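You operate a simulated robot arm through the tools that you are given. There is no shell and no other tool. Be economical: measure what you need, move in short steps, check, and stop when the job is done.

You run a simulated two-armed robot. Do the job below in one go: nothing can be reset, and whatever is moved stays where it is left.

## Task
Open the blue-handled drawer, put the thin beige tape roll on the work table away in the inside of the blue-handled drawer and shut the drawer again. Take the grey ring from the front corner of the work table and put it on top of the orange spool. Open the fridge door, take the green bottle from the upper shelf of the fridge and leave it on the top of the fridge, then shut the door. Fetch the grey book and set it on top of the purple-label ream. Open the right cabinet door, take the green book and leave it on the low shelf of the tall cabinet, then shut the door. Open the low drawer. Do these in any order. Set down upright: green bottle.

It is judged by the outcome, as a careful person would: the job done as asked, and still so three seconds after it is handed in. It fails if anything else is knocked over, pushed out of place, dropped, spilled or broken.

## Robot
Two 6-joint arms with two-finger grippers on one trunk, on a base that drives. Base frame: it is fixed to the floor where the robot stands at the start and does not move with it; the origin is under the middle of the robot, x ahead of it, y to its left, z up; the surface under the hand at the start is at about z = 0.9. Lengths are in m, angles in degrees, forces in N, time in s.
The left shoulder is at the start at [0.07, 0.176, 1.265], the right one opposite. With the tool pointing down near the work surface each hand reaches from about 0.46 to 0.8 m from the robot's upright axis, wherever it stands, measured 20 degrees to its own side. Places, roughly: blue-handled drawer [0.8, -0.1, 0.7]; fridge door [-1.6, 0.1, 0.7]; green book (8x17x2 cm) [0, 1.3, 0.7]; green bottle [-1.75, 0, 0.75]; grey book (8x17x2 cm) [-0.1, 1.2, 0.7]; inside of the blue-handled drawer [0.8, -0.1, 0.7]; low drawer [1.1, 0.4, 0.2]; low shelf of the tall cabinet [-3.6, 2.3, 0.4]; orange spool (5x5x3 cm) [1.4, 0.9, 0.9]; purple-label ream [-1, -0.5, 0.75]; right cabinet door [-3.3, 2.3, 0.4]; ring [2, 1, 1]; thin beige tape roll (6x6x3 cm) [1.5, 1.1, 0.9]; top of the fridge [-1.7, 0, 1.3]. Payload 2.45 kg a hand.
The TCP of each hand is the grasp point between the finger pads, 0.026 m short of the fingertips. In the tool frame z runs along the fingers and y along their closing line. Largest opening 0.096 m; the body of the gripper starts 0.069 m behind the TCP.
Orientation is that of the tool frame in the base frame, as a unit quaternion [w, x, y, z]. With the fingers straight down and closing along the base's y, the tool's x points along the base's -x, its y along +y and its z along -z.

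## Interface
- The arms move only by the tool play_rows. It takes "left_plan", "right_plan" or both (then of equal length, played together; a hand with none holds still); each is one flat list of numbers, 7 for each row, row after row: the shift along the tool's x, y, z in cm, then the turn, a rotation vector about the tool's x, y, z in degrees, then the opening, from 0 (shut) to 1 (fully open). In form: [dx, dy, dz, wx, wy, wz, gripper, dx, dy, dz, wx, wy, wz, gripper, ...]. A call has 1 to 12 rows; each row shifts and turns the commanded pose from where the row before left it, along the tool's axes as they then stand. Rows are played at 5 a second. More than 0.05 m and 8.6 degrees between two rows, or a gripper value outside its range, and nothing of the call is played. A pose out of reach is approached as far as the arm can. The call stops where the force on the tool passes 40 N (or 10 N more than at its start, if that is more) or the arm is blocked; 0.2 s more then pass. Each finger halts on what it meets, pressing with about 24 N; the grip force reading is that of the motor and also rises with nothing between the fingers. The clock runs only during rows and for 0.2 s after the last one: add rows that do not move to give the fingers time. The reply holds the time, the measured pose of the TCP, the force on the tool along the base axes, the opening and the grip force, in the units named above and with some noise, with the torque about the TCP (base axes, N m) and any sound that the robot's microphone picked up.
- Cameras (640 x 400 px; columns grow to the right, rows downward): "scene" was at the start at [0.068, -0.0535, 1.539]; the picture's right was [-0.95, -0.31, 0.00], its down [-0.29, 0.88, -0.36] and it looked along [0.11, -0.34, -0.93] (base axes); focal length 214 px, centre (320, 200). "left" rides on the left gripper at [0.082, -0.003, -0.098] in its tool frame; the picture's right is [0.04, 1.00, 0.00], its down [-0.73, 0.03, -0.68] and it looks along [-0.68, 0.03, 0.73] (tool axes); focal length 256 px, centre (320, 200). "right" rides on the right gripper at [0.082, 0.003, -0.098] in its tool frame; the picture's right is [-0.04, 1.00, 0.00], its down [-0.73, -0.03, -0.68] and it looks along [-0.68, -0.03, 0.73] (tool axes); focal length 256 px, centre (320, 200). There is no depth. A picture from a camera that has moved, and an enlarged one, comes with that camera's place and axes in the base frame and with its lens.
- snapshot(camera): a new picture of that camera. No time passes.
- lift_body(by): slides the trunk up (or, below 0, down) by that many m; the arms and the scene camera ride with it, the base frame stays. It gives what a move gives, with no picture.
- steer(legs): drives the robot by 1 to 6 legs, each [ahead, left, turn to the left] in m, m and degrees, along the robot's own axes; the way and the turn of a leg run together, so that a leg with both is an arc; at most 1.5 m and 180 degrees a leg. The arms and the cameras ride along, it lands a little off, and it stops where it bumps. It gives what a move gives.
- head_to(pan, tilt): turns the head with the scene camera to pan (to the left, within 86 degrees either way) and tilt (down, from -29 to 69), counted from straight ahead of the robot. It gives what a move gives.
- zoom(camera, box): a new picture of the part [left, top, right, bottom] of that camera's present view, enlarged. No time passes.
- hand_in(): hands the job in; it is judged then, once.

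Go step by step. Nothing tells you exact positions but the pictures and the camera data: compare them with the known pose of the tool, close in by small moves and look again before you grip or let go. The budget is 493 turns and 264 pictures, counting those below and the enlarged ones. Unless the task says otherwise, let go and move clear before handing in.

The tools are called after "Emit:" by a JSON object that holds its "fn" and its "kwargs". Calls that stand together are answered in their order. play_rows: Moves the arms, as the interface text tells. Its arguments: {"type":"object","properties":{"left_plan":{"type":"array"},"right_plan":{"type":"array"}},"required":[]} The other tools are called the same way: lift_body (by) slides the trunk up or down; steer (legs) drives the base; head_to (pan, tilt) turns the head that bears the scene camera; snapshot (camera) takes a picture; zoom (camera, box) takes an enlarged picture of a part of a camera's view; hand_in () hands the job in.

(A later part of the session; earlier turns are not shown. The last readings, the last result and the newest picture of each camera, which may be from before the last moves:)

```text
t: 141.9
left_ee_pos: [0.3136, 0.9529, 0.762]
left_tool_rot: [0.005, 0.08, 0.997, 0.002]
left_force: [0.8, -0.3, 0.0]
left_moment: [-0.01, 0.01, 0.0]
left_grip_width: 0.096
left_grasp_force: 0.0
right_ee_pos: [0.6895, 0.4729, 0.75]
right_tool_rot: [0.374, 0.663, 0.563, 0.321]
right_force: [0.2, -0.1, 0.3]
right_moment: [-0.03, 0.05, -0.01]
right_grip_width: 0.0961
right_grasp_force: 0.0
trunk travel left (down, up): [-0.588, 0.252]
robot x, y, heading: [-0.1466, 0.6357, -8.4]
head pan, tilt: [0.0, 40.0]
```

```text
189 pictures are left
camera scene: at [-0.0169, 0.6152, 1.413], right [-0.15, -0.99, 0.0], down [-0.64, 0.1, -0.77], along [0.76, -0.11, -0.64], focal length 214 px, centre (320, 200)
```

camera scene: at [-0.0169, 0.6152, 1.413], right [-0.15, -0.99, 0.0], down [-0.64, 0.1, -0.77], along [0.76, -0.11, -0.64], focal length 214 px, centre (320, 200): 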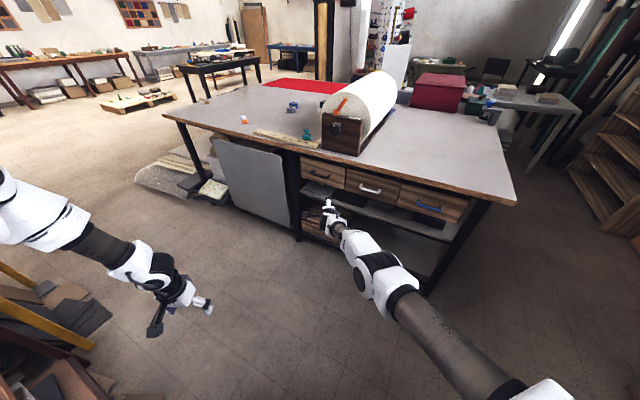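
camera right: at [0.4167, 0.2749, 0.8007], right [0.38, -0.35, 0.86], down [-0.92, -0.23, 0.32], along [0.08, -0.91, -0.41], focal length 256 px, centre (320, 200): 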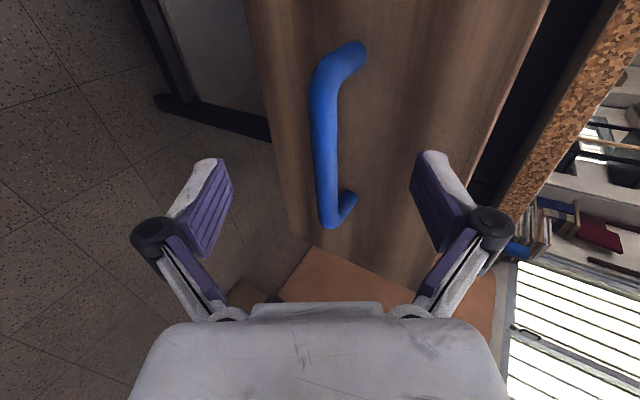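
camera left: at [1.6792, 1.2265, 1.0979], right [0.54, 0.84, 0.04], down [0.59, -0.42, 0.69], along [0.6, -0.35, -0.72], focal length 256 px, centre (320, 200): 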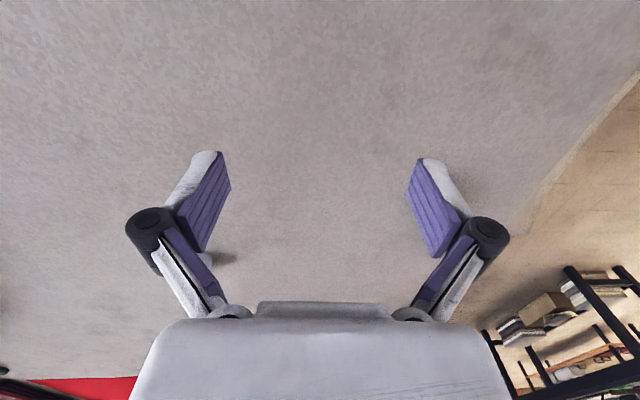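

Emit:
{"fn": "lift_body", "kwargs": {"by": -0.35}}

Emit:
{"fn": "lift_body", "kwargs": {"by": -0.15}}

Emit:
{"fn": "snapshot", "kwargs": {"camera": "scene"}}

Emit:
{"fn": "snapshot", "kwargs": {"camera": "right"}}

```text
t: 145.3
left_ee_pos: [0.3127, 0.9525, 0.4107]
left_tool_rot: [0.004, 0.08, 0.997, 0.001]
left_force: [0.3, -0.6, 0.0]
left_moment: [-0.02, -0.02, 0.0]
left_grip_width: 0.096
left_grasp_force: 0.1
right_ee_pos: [0.6904, 0.4728, 0.3997]
right_tool_rot: [0.374, 0.662, 0.563, 0.322]
right_force: [0.1, 0.4, 0.3]
right_moment: [0.03, -0.01, 0.02]
right_grip_width: 0.0962
right_grasp_force: 0.0
trunk travel left (down, up): [-0.238, 0.602]
robot x, y, heading: [-0.1515, 0.6373, -8.5]
head pan, tilt: [0.0, 40.0]
```

```text
t: 147.1
left_ee_pos: [0.3126, 0.9534, 0.2617]
left_tool_rot: [0.004, 0.08, 0.997, 0.001]
left_force: [0.4, -0.3, -0.6]
left_moment: [0.0, -0.01, 0.02]
left_grip_width: 0.0961
left_grasp_force: 0.0
right_ee_pos: [0.6893, 0.4739, 0.25]
right_tool_rot: [0.374, 0.664, 0.562, 0.322]
right_force: [0.6, 0.6, 0.6]
right_moment: [0.01, -0.03, -0.03]
right_grip_width: 0.096
right_grasp_force: 0.0
trunk travel left (down, up): [-0.088, 0.752]
robot x, y, heading: [-0.1502, 0.6404, -8.3]
head pan, tilt: [0.0, 40.0]
```

```text
188 pictures are left
camera scene: at [-0.0172, 0.6152, 0.9131], right [-0.15, -0.99, 0.0], down [-0.64, 0.1, -0.77], along [0.76, -0.11, -0.64], focal length 214 px, centre (320, 200)
```

scene: 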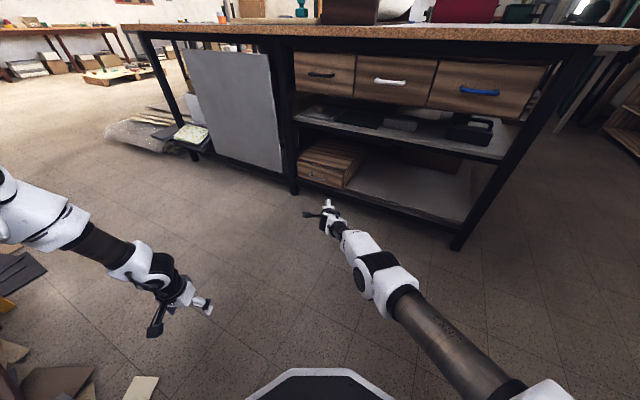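

```text
187 pictures are left
camera right: at [0.6191, 0.5666, 0.3018], right [0.5, -0.13, 0.86], down [-0.71, -0.63, 0.32], along [0.5, -0.77, -0.4], focal length 256 px, centre (320, 200)
```

right: 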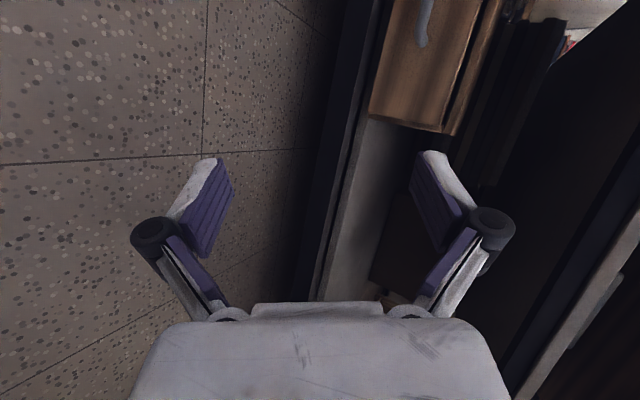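

Emit:
{"fn": "zoom", "kwargs": {"camera": "scene", "box": [270, 120, 410, 208]}}

```text
4.55 times, centred on (340, 164) of scene
camera zoom: at [-0.0172, 0.6152, 0.9131], right [-0.15, -0.99, 0.0], down [-0.64, 0.1, -0.77], along [0.76, -0.11, -0.64], focal length 975 px, centre (229, 364)
```

zoom: 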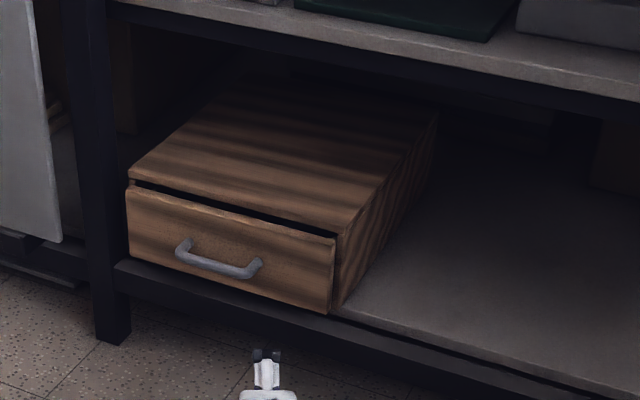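

Low-drawer handle ≈(0.98, 0.48, 0.23). Approach to a standoff.

Emit:
{"fn": "lift_body", "kwargs": {"by": -0.012}}

Emit:
{"fn": "steer", "kwargs": {"legs": [[0.19, 0.048, 0]]}}

Emit:
{"fn": "snapshot", "kwargs": {"camera": "right"}}

Emit:
{"fn": "zoom", "kwargs": {"camera": "scene", "box": [270, 120, 410, 208]}}

```text
t: 147.7
left_ee_pos: [0.3127, 0.9522, 0.2489]
left_tool_rot: [0.005, 0.08, 0.997, 0.001]
left_force: [0.3, 0.1, 0.8]
left_moment: [-0.02, 0.0, -0.01]
left_grip_width: 0.0958
left_grasp_force: 0.1
right_ee_pos: [0.6891, 0.4731, 0.2386]
right_tool_rot: [0.374, 0.663, 0.563, 0.322]
right_force: [-0.6, -0.5, -0.3]
right_moment: [0.01, 0.0, -0.02]
right_grip_width: 0.0959
right_grasp_force: 0.1
trunk travel left (down, up): [-0.076, 0.764]
robot x, y, heading: [-0.1502, 0.6339, -8.9]
head pan, tilt: [0.0, 40.0]
```

```text
t: 149.3
left_ee_pos: [0.5088, 0.9743, 0.2509]
left_tool_rot: [0.005, 0.079, 0.997, 0.002]
left_force: [-0.7, 0.3, -0.4]
left_moment: [-0.01, -0.01, -0.01]
left_grip_width: 0.0958
left_grasp_force: 0.0
right_ee_pos: [0.8864, 0.4962, 0.2371]
right_tool_rot: [0.373, 0.662, 0.564, 0.322]
right_force: [1.4, -0.3, 0.3]
right_moment: [0.02, -0.01, -0.02]
right_grip_width: 0.0959
right_grasp_force: 0.0
trunk travel left (down, up): [-0.076, 0.764]
robot x, y, heading: [0.0466, 0.6544, -8.1]
head pan, tilt: [0.0, 40.0]
```

```text
185 pictures are left
camera right: at [0.8162, 0.5889, 0.2895], right [0.5, -0.12, 0.86], down [-0.71, -0.63, 0.32], along [0.5, -0.76, -0.4], focal length 256 px, centre (320, 200)
```

right: 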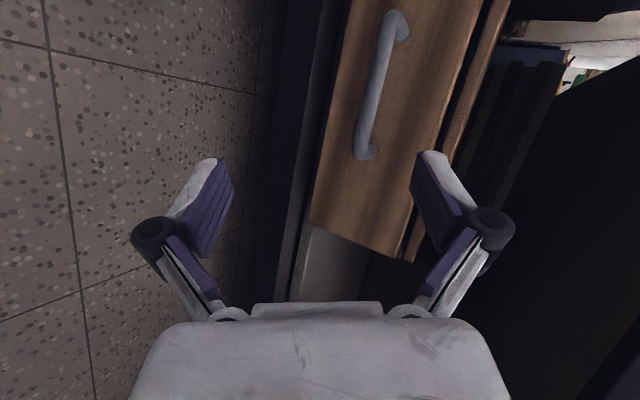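

```text
4.55 times, centred on (340, 164) of scene
camera zoom: at [0.1799, 0.6353, 0.9011], right [-0.15, -0.99, 0.0], down [-0.64, 0.09, -0.77], along [0.76, -0.11, -0.64], focal length 975 px, centre (229, 364)
```

zoom: 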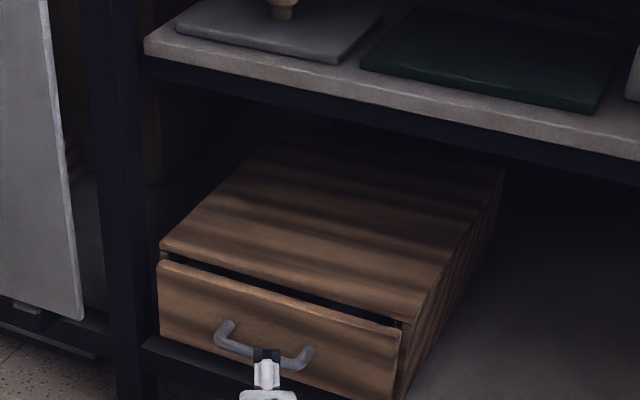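

Emit:
{"fn": "steer", "kwargs": {"legs": [[0.085, 0, 0]]}}

Emit:
{"fn": "snapshot", "kwargs": {"camera": "right"}}

Emit:
{"fn": "zoom", "kwargs": {"camera": "scene", "box": [270, 140, 410, 228]}}

```text
t: 150.4
left_ee_pos: [0.5925, 0.9615, 0.2484]
left_tool_rot: [0.005, 0.079, 0.997, 0.002]
left_force: [-0.3, 0.2, -0.4]
left_moment: [0.0, 0.01, -0.01]
left_grip_width: 0.0963
left_grasp_force: 0.1
right_ee_pos: [0.9704, 0.4842, 0.237]
right_tool_rot: [0.374, 0.662, 0.564, 0.321]
right_force: [0.2, -0.5, 0.5]
right_moment: [0.0, -0.01, 0.04]
right_grip_width: 0.0957
right_grasp_force: 0.2
trunk travel left (down, up): [-0.076, 0.764]
robot x, y, heading: [0.1294, 0.6415, -8.2]
head pan, tilt: [0.0, 40.0]
```

```text
183 pictures are left
camera right: at [0.8996, 0.577, 0.2895], right [0.5, -0.12, 0.86], down [-0.71, -0.63, 0.32], along [0.5, -0.76, -0.4], focal length 256 px, centre (320, 200)
```

right: 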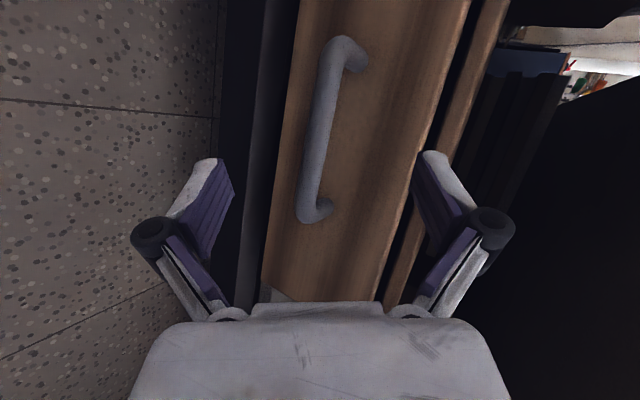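

```text
4.55 times, centred on (340, 184) of scene
camera zoom: at [0.2633, 0.6232, 0.901], right [-0.15, -0.99, 0.0], down [-0.64, 0.09, -0.77], along [0.76, -0.11, -0.64], focal length 975 px, centre (229, 273)
```

zoom: 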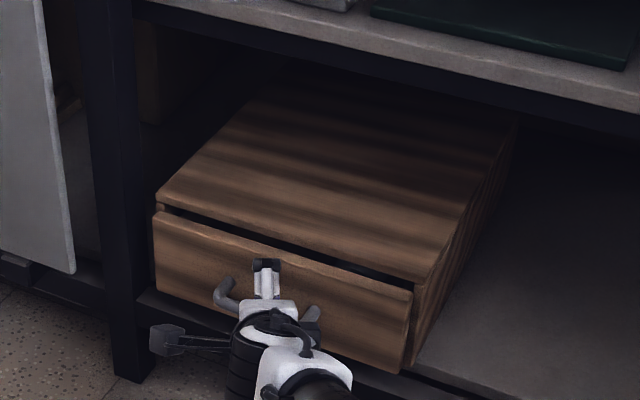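

Emit:
{"fn": "lift_body", "kwargs": {"by": -0.008}}

Emit:
{"fn": "play_rows", "kwargs": {"right_plan": [0, 0, 0, 0, 0, 0, 0.5, 0, 0, 0, 0, 0, 0, 0.2, 0, 0, 0, 0, 0, 0, 0, 0, 0, 0, 0, 0, 0, 0]}}

Emit:
{"fn": "snapshot", "kwargs": {"camera": "right"}}

```text
t: 150.9
left_ee_pos: [0.5919, 0.9615, 0.241]
left_tool_rot: [0.005, 0.078, 0.997, 0.003]
left_force: [0.7, -0.5, 0.4]
left_moment: [0.0, -0.01, 0.0]
left_grip_width: 0.0961
left_grasp_force: 0.1
right_ee_pos: [0.9698, 0.4831, 0.2294]
right_tool_rot: [0.374, 0.663, 0.563, 0.322]
right_force: [-0.2, -0.8, 0.4]
right_moment: [-0.01, 0.03, -0.02]
right_grip_width: 0.096
right_grasp_force: 0.1
trunk travel left (down, up): [-0.068, 0.772]
robot x, y, heading: [0.128, 0.6406, -8.5]
head pan, tilt: [0.0, 40.0]
```

```text
t: 151.9
left_ee_pos: [0.5928, 0.962, 0.2422]
left_tool_rot: [0.006, 0.077, 0.997, 0.001]
left_force: [0.1, -0.5, 0.0]
left_moment: [-0.01, 0.01, 0.02]
left_grip_width: 0.0962
left_grasp_force: 0.1
right_ee_pos: [0.9696, 0.4853, 0.2316]
right_tool_rot: [0.374, 0.662, 0.563, 0.322]
right_force: [3.2, 0.5, 6.5]
right_moment: [0.44, -0.38, -0.31]
right_grip_width: 0.0154
right_grasp_force: 41.3
trunk travel left (down, up): [-0.068, 0.772]
robot x, y, heading: [0.1259, 0.6405, -8.4]
head pan, tilt: [0.0, 40.0]
```

```text
181 pictures are left
camera right: at [0.8997, 0.5772, 0.2829], right [0.5, -0.12, 0.86], down [-0.71, -0.63, 0.32], along [0.5, -0.76, -0.4], focal length 256 px, centre (320, 200)
```

right: 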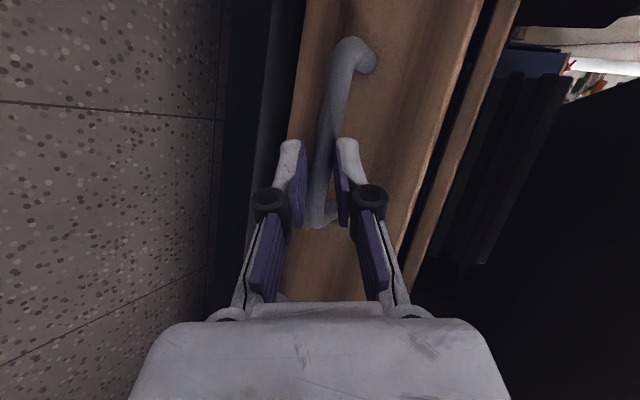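

Gripped. Pull straight out along the drawer axis.

Emit:
{"fn": "steer", "kwargs": {"legs": [[-0.089, 0.046, 0]]}}

Emit:
{"fn": "steer", "kwargs": {"legs": [[-0.089, 0.046, 0]]}}

Emit:
{"fn": "snapshot", "kwargs": {"camera": "scene"}}

```text
t: 153.1
left_ee_pos: [0.5106, 1.0204, 0.2422]
left_tool_rot: [0.006, 0.078, 0.997, 0.002]
left_force: [0.2, 1.0, -0.4]
left_moment: [0.02, 0.03, -0.01]
left_grip_width: 0.096
left_grasp_force: 0.0
right_ee_pos: [0.8886, 0.5446, 0.231]
right_tool_rot: [0.374, 0.662, 0.564, 0.323]
right_force: [8.8, 10.8, 7.0]
right_moment: [0.54, -0.55, 0.29]
right_grip_width: 0.0152
right_grasp_force: 41.5
trunk travel left (down, up): [-0.068, 0.772]
robot x, y, heading: [0.0447, 0.7005, -8.3]
head pan, tilt: [0.0, 40.0]
```

```text
t: 154.2
left_ee_pos: [0.4295, 1.0796, 0.2413]
left_tool_rot: [0.006, 0.078, 0.997, 0.002]
left_force: [-0.5, 0.7, -0.1]
left_moment: [0.04, -0.03, 0.0]
left_grip_width: 0.0961
left_grasp_force: 0.1
right_ee_pos: [0.8064, 0.6025, 0.2304]
right_tool_rot: [0.373, 0.662, 0.564, 0.323]
right_force: [-6.7, -10.2, 5.3]
right_moment: [0.26, -0.35, -0.42]
right_grip_width: 0.0153
right_grasp_force: 41.3
trunk travel left (down, up): [-0.068, 0.772]
robot x, y, heading: [-0.0317, 0.7598, -8.3]
head pan, tilt: [0.0, 40.0]
```

```text
180 pictures are left
camera scene: at [0.0999, 0.7405, 0.8933], right [-0.14, -0.99, 0.0], down [-0.64, 0.09, -0.77], along [0.76, -0.11, -0.64], focal length 214 px, centre (320, 200)
```

scene: 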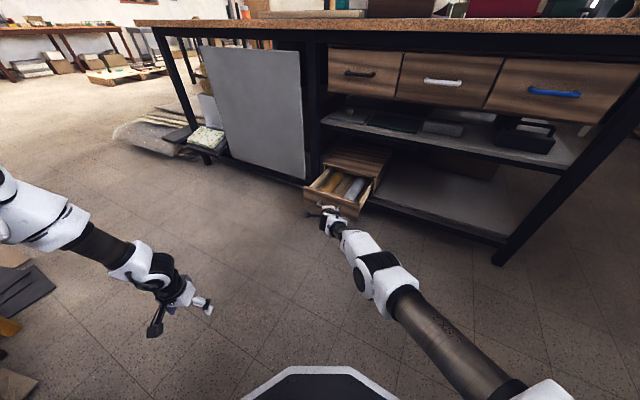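

Low drawer is open 20 cm. Release and back away.

Emit:
{"fn": "play_rows", "kwargs": {"right_plan": [0, 0, 0, 0, 0, 0, 0.5, 0, 0, 0, 0, 0, 0, 1, 0, 0, 0, 0, 0, 0, 1]}}

Emit:
{"fn": "steer", "kwargs": {"legs": [[-0.12, 0.0, 0]]}}

Emit:
{"fn": "zoom", "kwargs": {"camera": "scene", "box": [270, 120, 430, 220]}}

```text
t: 155.0
left_ee_pos: [0.4295, 1.0793, 0.2415]
left_tool_rot: [0.004, 0.077, 0.997, 0.001]
left_force: [-0.6, -0.4, -0.2]
left_moment: [0.0, -0.05, -0.03]
left_grip_width: 0.096
left_grasp_force: 0.0
right_ee_pos: [0.8076, 0.6012, 0.2306]
right_tool_rot: [0.375, 0.661, 0.565, 0.323]
right_force: [0.4, 0.6, -0.4]
right_moment: [0.0, -0.02, -0.02]
right_grip_width: 0.0958
right_grasp_force: 0.1
trunk travel left (down, up): [-0.068, 0.772]
robot x, y, heading: [-0.0334, 0.7584, -8.1]
head pan, tilt: [0.0, 40.0]
```

```text
t: 156.3
left_ee_pos: [0.3117, 1.0952, 0.2412]
left_tool_rot: [0.002, 0.08, 0.997, 0.002]
left_force: [0.0, 0.8, -0.2]
left_moment: [0.0, 0.0, -0.01]
left_grip_width: 0.0959
left_grasp_force: 0.1
right_ee_pos: [0.6892, 0.6187, 0.2275]
right_tool_rot: [0.373, 0.662, 0.564, 0.322]
right_force: [-0.9, 0.2, 0.2]
right_moment: [0.01, -0.01, 0.04]
right_grip_width: 0.096
right_grasp_force: 0.1
trunk travel left (down, up): [-0.068, 0.772]
robot x, y, heading: [-0.1526, 0.7786, -8.5]
head pan, tilt: [0.0, 40.0]
```

```text
4.00 times, centred on (350, 170) of scene
camera zoom: at [-0.0156, 0.7555, 0.8925], right [-0.15, -0.99, 0.0], down [-0.64, 0.1, -0.76], along [0.76, -0.11, -0.65], focal length 858 px, centre (200, 320)
```

zoom: 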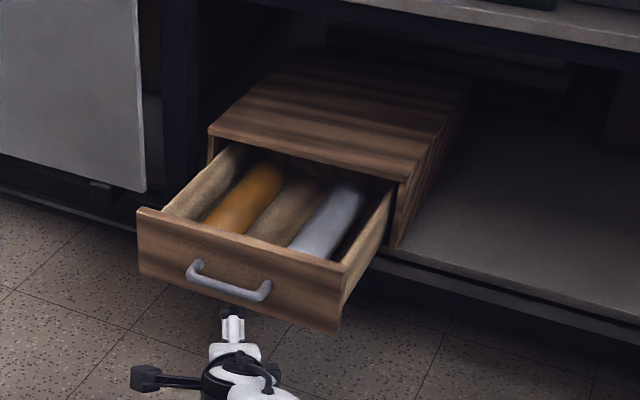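

Low drawer done. Raise the trunk and look at the book table.

Emit:
{"fn": "lift_body", "kwargs": {"by": 0.4}}

Emit:
{"fn": "lift_body", "kwargs": {"by": 0.3}}

Emit:
{"fn": "head_to", "kwargs": {"pan": 75, "tilt": 45}}

Emit:
{"fn": "snapshot", "kwargs": {"camera": "scene"}}

```text
t: 160.1
left_ee_pos: [0.3106, 1.0962, 0.6408]
left_tool_rot: [0.005, 0.078, 0.997, 0.002]
left_force: [-0.4, 0.3, 0.4]
left_moment: [-0.02, 0.01, 0.02]
left_grip_width: 0.0959
left_grasp_force: 0.0
right_ee_pos: [0.6881, 0.6179, 0.6301]
right_tool_rot: [0.375, 0.662, 0.564, 0.321]
right_force: [-0.1, 0.1, -0.6]
right_moment: [-0.01, -0.02, 0.02]
right_grip_width: 0.096
right_grasp_force: 0.1
trunk travel left (down, up): [-0.468, 0.372]
robot x, y, heading: [-0.1509, 0.7766, -8.3]
head pan, tilt: [0.0, 40.0]
```

```text
t: 163.1
left_ee_pos: [0.3108, 1.0959, 0.941]
left_tool_rot: [0.004, 0.078, 0.997, 0.001]
left_force: [0.3, 0.3, 1.0]
left_moment: [0.03, -0.02, 0.01]
left_grip_width: 0.0962
left_grasp_force: 0.0
right_ee_pos: [0.6888, 0.6184, 0.9295]
right_tool_rot: [0.374, 0.662, 0.564, 0.322]
right_force: [0.6, 0.7, 0.8]
right_moment: [0.01, -0.03, -0.04]
right_grip_width: 0.0962
right_grasp_force: 0.1
trunk travel left (down, up): [-0.768, 0.072]
robot x, y, heading: [-0.1516, 0.7752, -8.3]
head pan, tilt: [0.0, 40.0]
```

```text
t: 164.6
left_ee_pos: [0.3124, 1.0965, 0.9406]
left_tool_rot: [0.004, 0.079, 0.997, 0.001]
left_force: [-0.1, 0.7, 0.2]
left_moment: [0.03, -0.04, 0.03]
left_grip_width: 0.0959
left_grasp_force: 0.0
right_ee_pos: [0.6907, 0.6183, 0.9307]
right_tool_rot: [0.374, 0.662, 0.565, 0.321]
right_force: [0.7, 0.6, 0.7]
right_moment: [-0.04, -0.04, -0.01]
right_grip_width: 0.0958
right_grasp_force: 0.2
trunk travel left (down, up): [-0.768, 0.072]
robot x, y, heading: [-0.1508, 0.7762, -8.2]
head pan, tilt: [75.0, 45.0]
```

```text
178 pictures are left
camera scene: at [-0.0694, 0.8443, 1.5858], right [0.92, -0.4, 0.0], down [-0.28, -0.65, -0.71], along [0.28, 0.65, -0.71], focal length 214 px, centre (320, 200)
```

scene: 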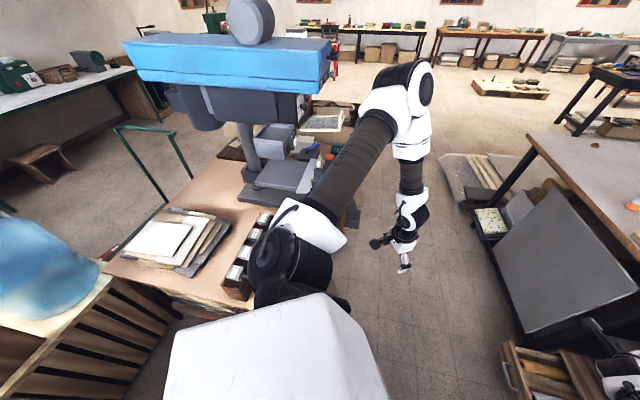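

I straighten the right hand (untilt, yaw back) before turning around to face the books.

Emit:
{"fn": "play_rows", "kwargs": {"right_plan": [0, -2, -2, 8.4, 0, 0, 1, 0, -2, -2, 8.4, 0, 0, 1, 0, -2, -2, 8.4, 0, 0, 1, 0, -2, -1, 8.4, 0, 0, 1, 0, -2, 0, 8.4, 0, 0, 1, 0, -2, 0, 8.4, 0, 0, 1, 0, -2, 0, 8.4, 0, 0, 1, 0, -2, 0, 0, 0, 0, 1]}}

Emit:
{"fn": "play_rows", "kwargs": {"right_plan": [0, 0, 0, 0, 0, -8.2, 1, 0, 0, 0, 0, 0, -8.2, 1, 0, 0, 0, 0, 0, -8.2, 1, 0, 0, 0, 0, 0, -8.2, 1, 0, 0, 0, 0, 0, -8.2, 1, 0, 0, 0, 0, 0, -8.2, 1, 0, 0, 0, 0, 0, -8.2, 1, 0, 0, 0, 0, 0, -8.2, 1, 0, 0, 0, 0, 0, -8.2, 1, 0, 0, 0, 0, 0, -8.2, 1, 0, 0, 0, 0, 0, -8, 1]}}

```text
t: 166.4
left_ee_pos: [0.3103, 1.0968, 0.9419]
left_tool_rot: [0.006, 0.078, 0.997, 0.001]
left_force: [-0.5, -0.6, 0.5]
left_moment: [-0.02, 0.03, 0.0]
left_grip_width: 0.096
left_grasp_force: 0.0
right_ee_pos: [0.513, 0.6479, 0.9002]
right_tool_rot: [0.001, 0.759, 0.651, 0.003]
right_force: [-0.9, -0.4, 0.0]
right_moment: [-0.02, -0.03, 0.0]
right_grip_width: 0.096
right_grasp_force: 0.1
right hand out of reach, approached as far as the arm can: row 1
trunk travel left (down, up): [-0.768, 0.072]
robot x, y, heading: [-0.1542, 0.7765, -8.3]
head pan, tilt: [75.0, 45.0]
```

```text
t: 168.8
left_ee_pos: [0.3115, 1.0964, 0.94]
left_tool_rot: [0.005, 0.078, 0.997, 0.002]
left_force: [-0.7, 0.7, -0.4]
left_moment: [0.01, 0.04, 0.04]
left_grip_width: 0.096
left_grasp_force: 0.1
right_ee_pos: [0.5168, 0.6482, 0.8999]
right_tool_rot: [0.003, 0.077, 0.997, 0.002]
right_force: [0.5, -0.2, 0.4]
right_moment: [0.01, 0.03, -0.03]
right_grip_width: 0.096
right_grasp_force: 0.0
trunk travel left (down, up): [-0.768, 0.072]
robot x, y, heading: [-0.1534, 0.7761, -8.3]
head pan, tilt: [75.0, 45.0]
```

Raise to the top, drive to the aisle and turn to face the books.

Emit:
{"fn": "lift_body", "kwargs": {"by": 0.07}}

Emit:
{"fn": "steer", "kwargs": {"legs": [[0.4, 0.07, 0], [0.15, 0, 60], [0, 0, 92]]}}

Emit:
{"fn": "head_to", "kwargs": {"pan": 0, "tilt": 45}}

Emit:
{"fn": "snapshot", "kwargs": {"camera": "scene"}}

```text
t: 169.9
left_ee_pos: [0.3109, 1.0952, 1.0119]
left_tool_rot: [0.005, 0.078, 0.997, 0.001]
left_force: [-0.9, -0.5, 0.0]
left_moment: [-0.01, -0.01, 0.0]
left_grip_width: 0.096
left_grasp_force: 0.0
right_ee_pos: [0.518, 0.6467, 0.9702]
right_tool_rot: [0.003, 0.078, 0.997, 0.001]
right_force: [-0.4, -0.2, 0.1]
right_moment: [-0.02, -0.01, 0.04]
right_grip_width: 0.0961
right_grasp_force: 0.1
trunk travel left (down, up): [-0.838, 0.002]
robot x, y, heading: [-0.1513, 0.7762, -8.2]
head pan, tilt: [75.0, 45.0]
```

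```text
t: 177.5
left_ee_pos: [-0.1166, 1.1057, 1.0108]
left_tool_rot: [-0.002, 0.813, -0.582, -0.003]
left_force: [-1.1, 0.6, -0.3]
left_moment: [0.0, -0.05, 0.01]
left_grip_width: 0.0963
left_grasp_force: 0.0
right_ee_pos: [0.1902, 1.4975, 0.9691]
right_tool_rot: [-0.002, 0.812, -0.583, -0.001]
right_force: [-0.6, 0.0, 0.8]
right_moment: [-0.01, -0.04, 0.0]
right_grip_width: 0.096
right_grasp_force: 0.2
trunk travel left (down, up): [-0.838, 0.002]
robot x, y, heading: [0.3778, 0.846, 109.4]
head pan, tilt: [75.0, 45.0]
stopped in leg 3: the force on the tool passed its limit at 94 N (the readings are from after the stop); the commanded pose is now the measured one
```

```text
t: 178.9
left_ee_pos: [-0.1155, 1.1044, 1.01]
left_tool_rot: [-0.001, 0.813, -0.583, -0.005]
left_force: [-0.5, -0.4, -0.3]
left_moment: [0.03, -0.02, -0.01]
left_grip_width: 0.0959
left_grasp_force: 0.0
right_ee_pos: [0.192, 1.4972, 0.9706]
right_tool_rot: [-0.002, 0.812, -0.584, -0.003]
right_force: [0.7, -0.4, -0.2]
right_moment: [-0.02, -0.01, -0.04]
right_grip_width: 0.0965
right_grasp_force: 0.0
trunk travel left (down, up): [-0.838, 0.002]
robot x, y, heading: [0.3827, 0.8449, 109.4]
head pan, tilt: [0.0, 45.0]
```

```text
177 pictures are left
camera scene: at [0.338, 0.9661, 1.6558], right [0.94, 0.33, 0.0], down [0.23, -0.67, -0.71], along [-0.23, 0.67, -0.71], focal length 214 px, centre (320, 200)
```

scene: 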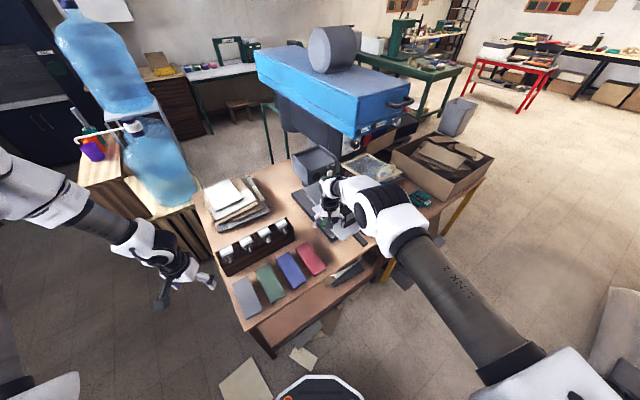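

The right hand bumped against the equipment on the book table. I look closely to see what it touched.

Emit:
{"fn": "zoom", "kwargs": {"camera": "scene", "box": [250, 130, 410, 230]}}

Emit:
{"fn": "snapshot", "kwargs": {"camera": "right"}}

```text
4.00 times, centred on (330, 180) of scene
camera zoom: at [0.338, 0.9661, 1.6558], right [0.94, 0.33, 0.0], down [0.23, -0.67, -0.71], along [-0.23, 0.67, -0.71], focal length 858 px, centre (280, 280)
```

zoom: 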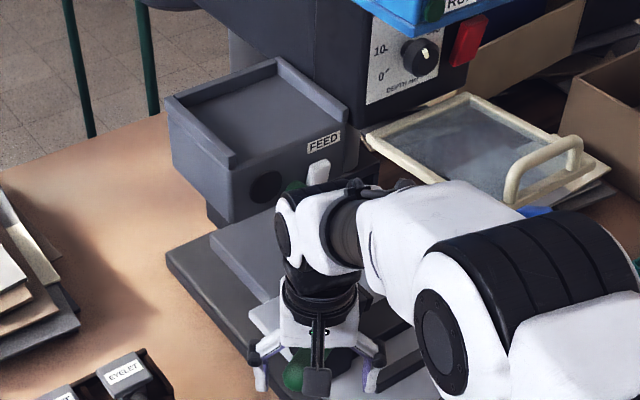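

```text
175 pictures are left
camera right: at [0.2126, 1.4177, 1.0655], right [-0.96, -0.28, 0.0], down [-0.2, 0.7, 0.68], along [-0.19, 0.66, -0.73], focal length 256 px, centre (320, 200)
```

right: 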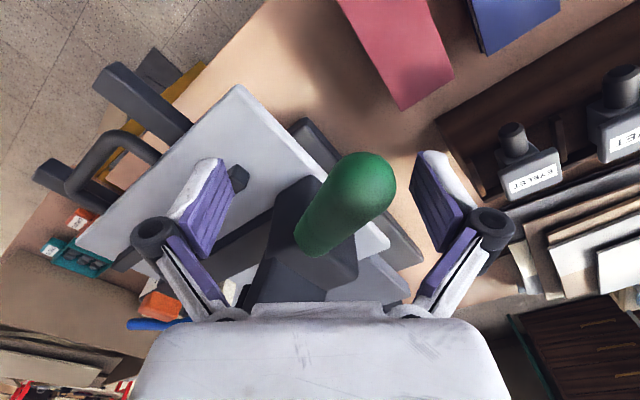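

It touched the press's lever area (press itself looks undisturbed). I turn back, withdraw, then turn fully to face the books from further right.

Emit:
{"fn": "steer", "kwargs": {"legs": [[0, 0, -12], [-0.3, 0, 0]]}}

Emit:
{"fn": "snapshot", "kwargs": {"camera": "scene"}}

```text
t: 180.0
left_ee_pos: [-0.0797, 1.165, 1.011]
left_tool_rot: [-0.002, 0.774, -0.633, -0.004]
left_force: [0.6, 0.1, 0.2]
left_moment: [-0.02, 0.03, 0.03]
left_grip_width: 0.0961
left_grasp_force: 0.1
right_ee_pos: [0.2679, 1.5135, 0.9704]
right_tool_rot: [-0.001, 0.774, -0.634, -0.005]
right_force: [-24.4, -4.2, 1.7]
right_moment: [-0.32, 0.29, -0.25]
right_grip_width: 0.0959
right_grasp_force: 0.4
trunk travel left (down, up): [-0.838, 0.002]
robot x, y, heading: [0.3798, 0.8404, 102.3]
head pan, tilt: [0.0, 45.0]
stopped in leg 1: the force on the tool passed its limit at 60 N (the readings are from after the stop); the commanded pose is now the measured one
```

```text
174 pictures are left
camera scene: at [0.3521, 0.97, 1.6556], right [0.98, 0.21, 0.0], down [0.15, -0.69, -0.71], along [-0.15, 0.69, -0.71], focal length 214 px, centre (320, 200)
```

scene: 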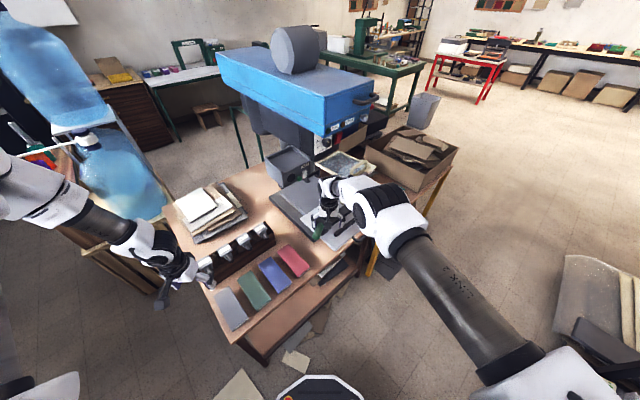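

The green lever knob is between the fingers; I lift the hand straight up off it first.

Emit:
{"fn": "steer", "kwargs": {"legs": [[0, 0, 3]]}}

Emit:
{"fn": "play_rows", "kwargs": {"right_plan": [0, 0, -3, 0, 0, 0, 1, 0, 0, -3, 0, 0, 0, 1, 0, 0, -3, 0, 0, 0, 1, 0, 0, -3, 0, 0, 0, 1]}}

Emit:
{"fn": "snapshot", "kwargs": {"camera": "right"}}

```text
t: 180.8
left_ee_pos: [-0.0948, 1.1412, 1.0113]
left_tool_rot: [-0.001, 0.791, -0.612, -0.005]
left_force: [0.8, 0.6, -0.1]
left_moment: [-0.01, 0.02, -0.02]
left_grip_width: 0.0962
left_grasp_force: 0.0
right_ee_pos: [0.2377, 1.5087, 0.97]
right_tool_rot: [-0.002, 0.79, -0.613, -0.003]
right_force: [-0.2, -0.1, -0.3]
right_moment: [0.0, 0.0, -0.01]
right_grip_width: 0.0957
right_grasp_force: 0.0
trunk travel left (down, up): [-0.838, 0.002]
robot x, y, heading: [0.3772, 0.8387, 105.0]
head pan, tilt: [0.0, 45.0]
```

```text
t: 181.8
left_ee_pos: [-0.0967, 1.1402, 1.0117]
left_tool_rot: [-0.002, 0.791, -0.612, -0.005]
left_force: [0.2, -0.7, 0.2]
left_moment: [0.01, 0.0, 0.0]
left_grip_width: 0.0961
left_grasp_force: 0.0
right_ee_pos: [0.239, 1.5056, 1.0892]
right_tool_rot: [-0.002, 0.789, -0.614, -0.004]
right_force: [0.9, -1.2, 0.6]
right_moment: [0.02, -0.01, 0.04]
right_grip_width: 0.0959
right_grasp_force: 0.0
trunk travel left (down, up): [-0.838, 0.002]
robot x, y, heading: [0.3808, 0.8412, 105.4]
head pan, tilt: [0.0, 45.0]
```

```text
173 pictures are left
camera right: at [0.2549, 1.4252, 1.1856], right [-0.98, -0.21, 0.0], down [-0.15, 0.71, 0.68], along [-0.14, 0.67, -0.73], focal length 256 px, centre (320, 200)
```

right: 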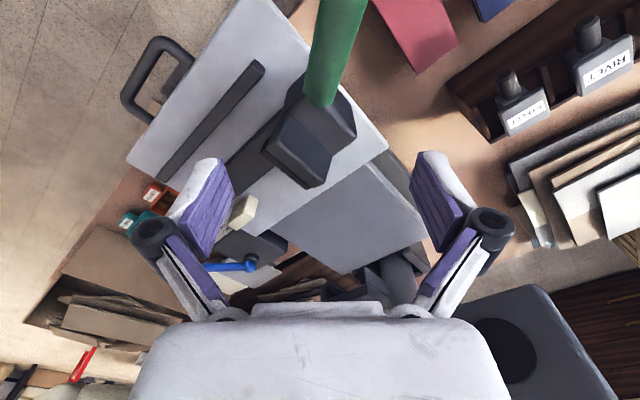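

Emit:
{"fn": "play_rows", "kwargs": {"right_plan": [0, 0, -3, 0, 0, 0, 1, 0, 0, -3, 0, 0, 0, 1]}}

Emit:
{"fn": "steer", "kwargs": {"legs": [[-0.15, 0, 0]]}}

Emit:
{"fn": "zoom", "kwargs": {"camera": "scene", "box": [180, 110, 420, 260]}}

```text
t: 182.4
left_ee_pos: [-0.0954, 1.1395, 1.0115]
left_tool_rot: [-0.002, 0.791, -0.612, -0.004]
left_force: [0.1, -0.4, 0.3]
left_moment: [0.04, -0.01, 0.0]
left_grip_width: 0.0962
left_grasp_force: 0.0
right_ee_pos: [0.2388, 1.5052, 1.1505]
right_tool_rot: [-0.002, 0.79, -0.613, -0.004]
right_force: [-0.2, -0.3, 0.3]
right_moment: [0.02, 0.01, 0.01]
right_grip_width: 0.096
right_grasp_force: 0.1
trunk travel left (down, up): [-0.838, 0.002]
robot x, y, heading: [0.3798, 0.8411, 105.1]
head pan, tilt: [0.0, 45.0]
```

```text
t: 183.8
left_ee_pos: [-0.0581, 0.9953, 1.0113]
left_tool_rot: [0.0, 0.792, -0.61, -0.004]
left_force: [0.2, 0.3, -0.4]
left_moment: [0.01, 0.02, -0.02]
left_grip_width: 0.0961
left_grasp_force: 0.0
right_ee_pos: [0.2748, 1.3647, 1.1484]
right_tool_rot: [-0.001, 0.79, -0.613, -0.003]
right_force: [-1.1, 0.1, -0.5]
right_moment: [0.0, -0.02, 0.0]
right_grip_width: 0.0958
right_grasp_force: 0.2
trunk travel left (down, up): [-0.838, 0.002]
robot x, y, heading: [0.4203, 0.6937, 105.1]
head pan, tilt: [0.0, 45.0]
```

```text
2.67 times, centred on (300, 185) of scene
camera zoom: at [0.3842, 0.8263, 1.6555], right [0.96, 0.26, 0.0], down [0.19, -0.68, -0.71], along [-0.19, 0.68, -0.71], focal length 572 px, centre (373, 240)
```

zoom: 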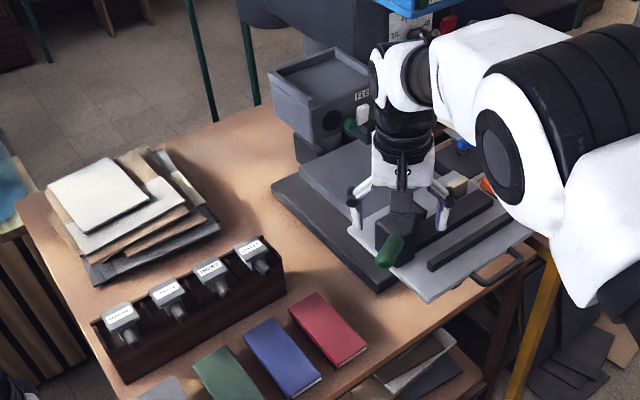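

Emit:
{"fn": "steer", "kwargs": {"legs": [[0, 0, 38.5]]}}

Emit:
{"fn": "head_to", "kwargs": {"pan": 0, "tilt": 55}}

Emit:
{"fn": "snapshot", "kwargs": {"camera": "scene"}}

Emit:
{"fn": "snapshot", "kwargs": {"camera": "right"}}

```text
t: 186.0
left_ee_pos: [-0.1367, 0.6291, 1.0103]
left_tool_rot: [0.0, 0.95, -0.314, -0.005]
left_force: [0.6, 0.6, -0.8]
left_moment: [-0.01, 0.0, -0.02]
left_grip_width: 0.0959
left_grasp_force: 0.0
right_ee_pos: [-0.1103, 1.1236, 1.1503]
right_tool_rot: [-0.001, 0.949, -0.315, -0.004]
right_force: [0.4, -0.3, 0.2]
right_moment: [-0.03, 0.03, -0.02]
right_grip_width: 0.0962
right_grasp_force: 0.1
trunk travel left (down, up): [-0.838, 0.002]
robot x, y, heading: [0.4237, 0.6939, 144.2]
head pan, tilt: [0.0, 45.0]
```

```text
t: 186.7
left_ee_pos: [-0.1386, 0.6288, 1.0107]
left_tool_rot: [0.0, 0.95, -0.314, -0.004]
left_force: [-0.5, 0.2, 0.1]
left_moment: [-0.01, -0.01, 0.01]
left_grip_width: 0.0962
left_grasp_force: 0.0
right_ee_pos: [-0.1101, 1.1227, 1.1495]
right_tool_rot: [-0.001, 0.949, -0.315, -0.005]
right_force: [-0.3, -1.3, 0.7]
right_moment: [-0.01, -0.01, 0.03]
right_grip_width: 0.0958
right_grasp_force: 0.0
trunk travel left (down, up): [-0.838, 0.002]
robot x, y, heading: [0.4202, 0.698, 144.1]
head pan, tilt: [0.0, 55.0]
```

```text
171 pictures are left
camera scene: at [0.3205, 0.7677, 1.6424], right [0.59, 0.81, 0.0], down [0.66, -0.48, -0.57], along [-0.46, 0.34, -0.82], focal length 214 px, centre (320, 200)
```

scene: 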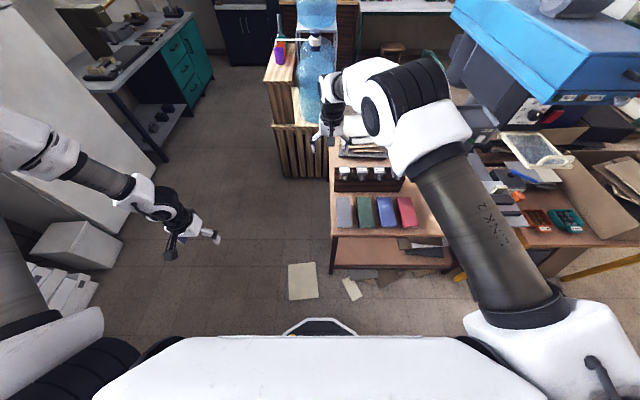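

```text
170 pictures are left
camera right: at [-0.0475, 1.0715, 1.2454], right [-0.63, -0.78, 0.0], down [-0.57, 0.46, 0.69], along [-0.53, 0.43, -0.73], focal length 256 px, centre (320, 200)
```

right: 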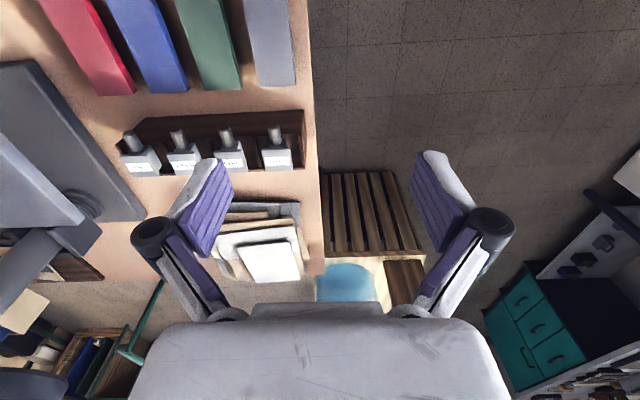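

Emit:
{"fn": "zoom", "kwargs": {"camera": "scene", "box": [310, 150, 470, 250]}}

```text
4.00 times, centred on (390, 200) of scene
camera zoom: at [0.3205, 0.7677, 1.6424], right [0.59, 0.81, 0.0], down [0.66, -0.48, -0.57], along [-0.46, 0.34, -0.82], focal length 858 px, centre (40, 200)
```

zoom: 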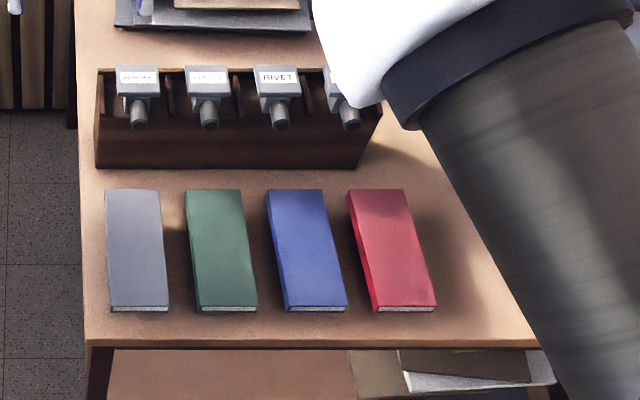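

Grey book centre ≈(-0.05, 1.19), top z ≈0.755; gaps between books ≈2.3 cm. Move the right hand over it and lower.

Emit:
{"fn": "play_rows", "kwargs": {"right_plan": [0, -3, 0, 0, 0, 0, 1, 0, -3, 0, 0, 0, 0, 1, 0, -2.9, 0, 0, 0, 0, 1]}}

Emit:
{"fn": "lift_body", "kwargs": {"by": -0.28}}

Emit:
{"fn": "snapshot", "kwargs": {"camera": "right"}}

```text
t: 187.5
left_ee_pos: [-0.1375, 0.6293, 1.0112]
left_tool_rot: [0.0, 0.95, -0.313, -0.005]
left_force: [-0.4, -0.1, 0.9]
left_moment: [0.02, 0.0, 0.0]
left_grip_width: 0.0962
left_grasp_force: 0.0
right_ee_pos: [-0.0566, 1.1952, 1.1493]
right_tool_rot: [0.0, 0.949, -0.315, -0.005]
right_force: [-0.3, -0.6, -0.2]
right_moment: [-0.02, 0.01, -0.03]
right_grip_width: 0.0961
right_grasp_force: 0.1
trunk travel left (down, up): [-0.838, 0.002]
robot x, y, heading: [0.4188, 0.6943, 144.2]
head pan, tilt: [0.0, 55.0]
```

```text
t: 190.3
left_ee_pos: [-0.1369, 0.6293, 0.7305]
left_tool_rot: [0.0, 0.95, -0.313, -0.005]
left_force: [-1.3, -0.1, 0.3]
left_moment: [0.0, -0.03, -0.02]
left_grip_width: 0.0959
left_grasp_force: 0.1
right_ee_pos: [-0.0566, 1.195, 0.8683]
right_tool_rot: [0.0, 0.949, -0.315, -0.004]
right_force: [-0.1, 0.3, -0.2]
right_moment: [0.04, -0.02, 0.01]
right_grip_width: 0.0963
right_grasp_force: 0.0
trunk travel left (down, up): [-0.558, 0.282]
robot x, y, heading: [0.4168, 0.6976, 144.1]
head pan, tilt: [0.0, 55.0]
```

```text
168 pictures are left
camera right: at [0.0057, 1.1432, 0.9652], right [-0.63, -0.78, 0.0], down [-0.57, 0.46, 0.69], along [-0.53, 0.43, -0.73], focal length 256 px, centre (320, 200)
```

right: 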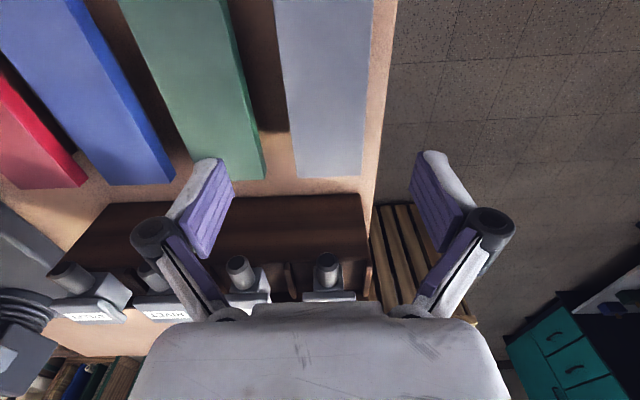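

Emit:
{"fn": "play_rows", "kwargs": {"right_plan": [0, 0.6, 3, 0, 0, 0, 1, 0, 0, 3, 0, 0, 0, 1]}}

Emit:
{"fn": "snapshot", "kwargs": {"camera": "right"}}

```text
t: 190.9
left_ee_pos: [-0.1387, 0.6296, 0.7302]
left_tool_rot: [0.0, 0.95, -0.313, -0.005]
left_force: [-0.3, -0.5, -0.5]
left_moment: [-0.01, 0.01, -0.02]
left_grip_width: 0.0959
left_grasp_force: 0.1
right_ee_pos: [-0.0623, 1.1913, 0.8068]
right_tool_rot: [0.001, 0.949, -0.315, -0.003]
right_force: [-0.4, 0.1, 0.8]
right_moment: [0.01, 0.0, -0.02]
right_grip_width: 0.0959
right_grasp_force: 0.0
trunk travel left (down, up): [-0.558, 0.282]
robot x, y, heading: [0.4192, 0.6948, 143.9]
head pan, tilt: [0.0, 55.0]
```

```text
167 pictures are left
camera right: at [0.0014, 1.139, 0.9031], right [-0.63, -0.78, 0.0], down [-0.57, 0.46, 0.68], along [-0.53, 0.43, -0.73], focal length 256 px, centre (320, 200)
```

right: 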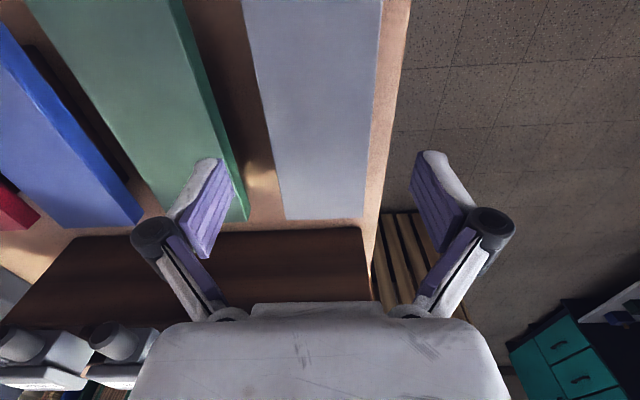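

Book top appears nearer z≈0.71, and I'm a few cm toward its near end; go forward 3 cm and lower further.

Emit:
{"fn": "play_rows", "kwargs": {"right_plan": [-3, 0, 1.5, 0, 0, 0, 1, 0, 0, 2, 0, 0, 0, 1]}}

Emit:
{"fn": "snapshot", "kwargs": {"camera": "right"}}

Emit:
{"fn": "zoom", "kwargs": {"camera": "scene", "box": [290, 110, 450, 210]}}

```text
t: 191.5
left_ee_pos: [-0.137, 0.6274, 0.7314]
left_tool_rot: [-0.001, 0.95, -0.313, -0.005]
left_force: [1.2, -1.2, 0.6]
left_moment: [0.03, 0.03, -0.02]
left_grip_width: 0.0958
left_grasp_force: 0.1
right_ee_pos: [-0.0878, 1.2102, 0.7755]
right_tool_rot: [-0.001, 0.949, -0.315, -0.005]
right_force: [-0.6, -0.2, 1.0]
right_moment: [0.02, 0.03, 0.01]
right_grip_width: 0.096
right_grasp_force: 0.0
trunk travel left (down, up): [-0.558, 0.282]
robot x, y, heading: [0.421, 0.6975, 144.1]
head pan, tilt: [0.0, 55.0]
```

```text
166 pictures are left
camera right: at [-0.0238, 1.158, 0.8707], right [-0.63, -0.78, 0.0], down [-0.57, 0.46, 0.69], along [-0.53, 0.43, -0.73], focal length 256 px, centre (320, 200)
```

right: 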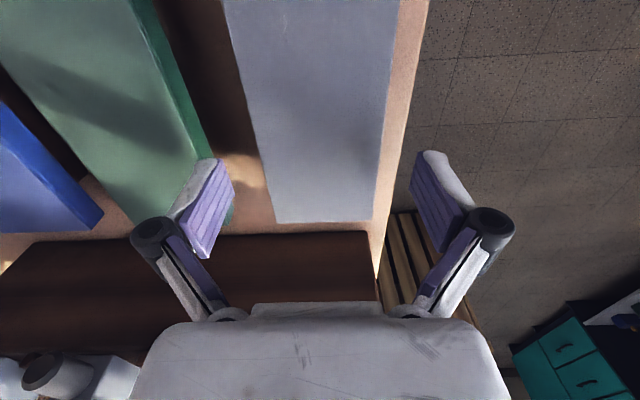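

```text
4.00 times, centred on (370, 160) of scene
camera zoom: at [0.3212, 0.7672, 1.3625], right [0.59, 0.81, 0.0], down [0.66, -0.48, -0.57], along [-0.46, 0.34, -0.82], focal length 858 px, centre (120, 360)
```

zoom: 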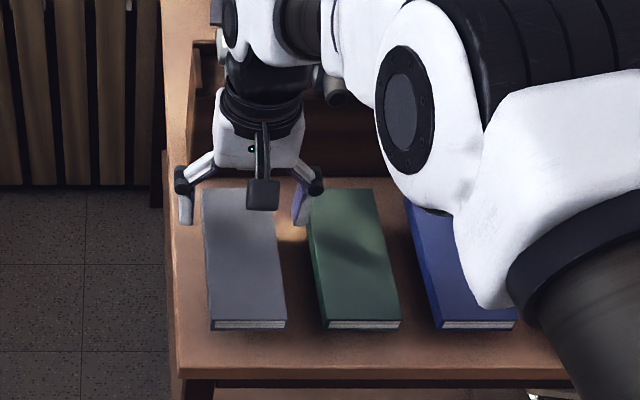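

Emit:
{"fn": "play_rows", "kwargs": {"right_plan": [0, 0, 2, 0, 0, 0, 1, 0, 0, 1.5, 0, 0, 0, 1]}}

Emit:
{"fn": "snapshot", "kwargs": {"camera": "right"}}

Emit:
{"fn": "zoom", "kwargs": {"camera": "scene", "box": [290, 110, 450, 210]}}

```text
t: 192.1
left_ee_pos: [-0.1366, 0.6285, 0.7316]
left_tool_rot: [-0.001, 0.95, -0.313, -0.005]
left_force: [0.0, -0.7, 0.3]
left_moment: [0.0, -0.02, -0.01]
left_grip_width: 0.0959
left_grasp_force: 0.1
right_ee_pos: [-0.0867, 1.2093, 0.7387]
right_tool_rot: [0.0, 0.949, -0.314, -0.004]
right_force: [0.1, 0.4, 0.5]
right_moment: [0.0, -0.02, 0.0]
right_grip_width: 0.096
right_grasp_force: 0.0
trunk travel left (down, up): [-0.558, 0.282]
robot x, y, heading: [0.4235, 0.6995, 144.3]
head pan, tilt: [0.0, 55.0]
```

```text
164 pictures are left
camera right: at [-0.0237, 1.1581, 0.8359], right [-0.63, -0.78, 0.0], down [-0.57, 0.46, 0.69], along [-0.53, 0.43, -0.73], focal length 256 px, centre (320, 200)
```

right: 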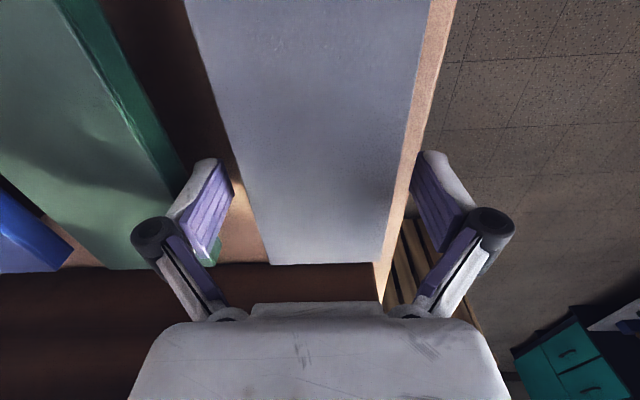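

```text
4.00 times, centred on (370, 160) of scene
camera zoom: at [0.3208, 0.7679, 1.3624], right [0.59, 0.81, 0.0], down [0.66, -0.48, -0.57], along [-0.46, 0.34, -0.82], focal length 858 px, centre (120, 360)
```

zoom: 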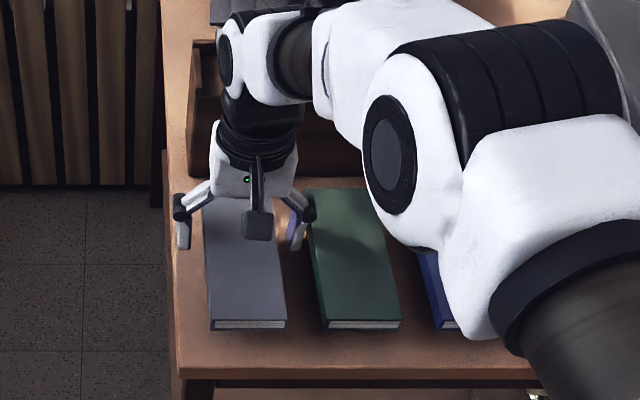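

Fingers straddle the grey book with clearance. Lower the last 2 cm and close.

Emit:
{"fn": "play_rows", "kwargs": {"right_plan": [0, 0, 1.2, 0, 0, 0, 1, 0, 0, 0.8, 0, 0, 0, 1]}}

Emit:
{"fn": "snapshot", "kwargs": {"camera": "right"}}

```text
t: 192.7
left_ee_pos: [-0.1374, 0.6282, 0.731]
left_tool_rot: [0.0, 0.949, -0.314, -0.005]
left_force: [0.3, 0.4, 0.2]
left_moment: [-0.02, 0.02, 0.01]
left_grip_width: 0.0958
left_grasp_force: 0.0
right_ee_pos: [-0.0858, 1.2089, 0.7196]
right_tool_rot: [0.0, 0.949, -0.315, -0.004]
right_force: [0.0, 1.0, 0.5]
right_moment: [0.01, 0.0, 0.01]
right_grip_width: 0.0961
right_grasp_force: 0.1
trunk travel left (down, up): [-0.558, 0.282]
robot x, y, heading: [0.4195, 0.6954, 144.1]
head pan, tilt: [0.0, 55.0]
```

```text
162 pictures are left
camera right: at [-0.0237, 1.1574, 0.8153], right [-0.63, -0.78, 0.0], down [-0.57, 0.46, 0.68], along [-0.53, 0.43, -0.73], focal length 256 px, centre (320, 200)
```

right: 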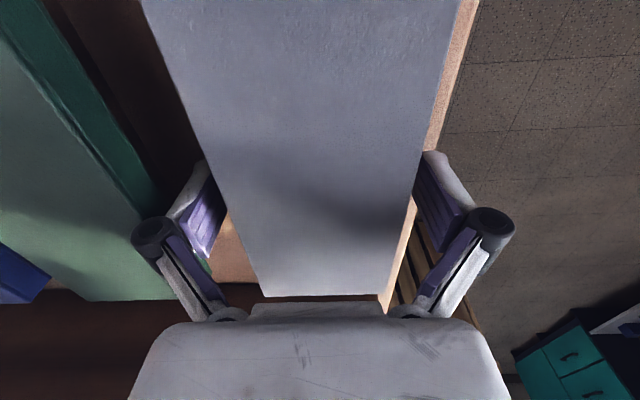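

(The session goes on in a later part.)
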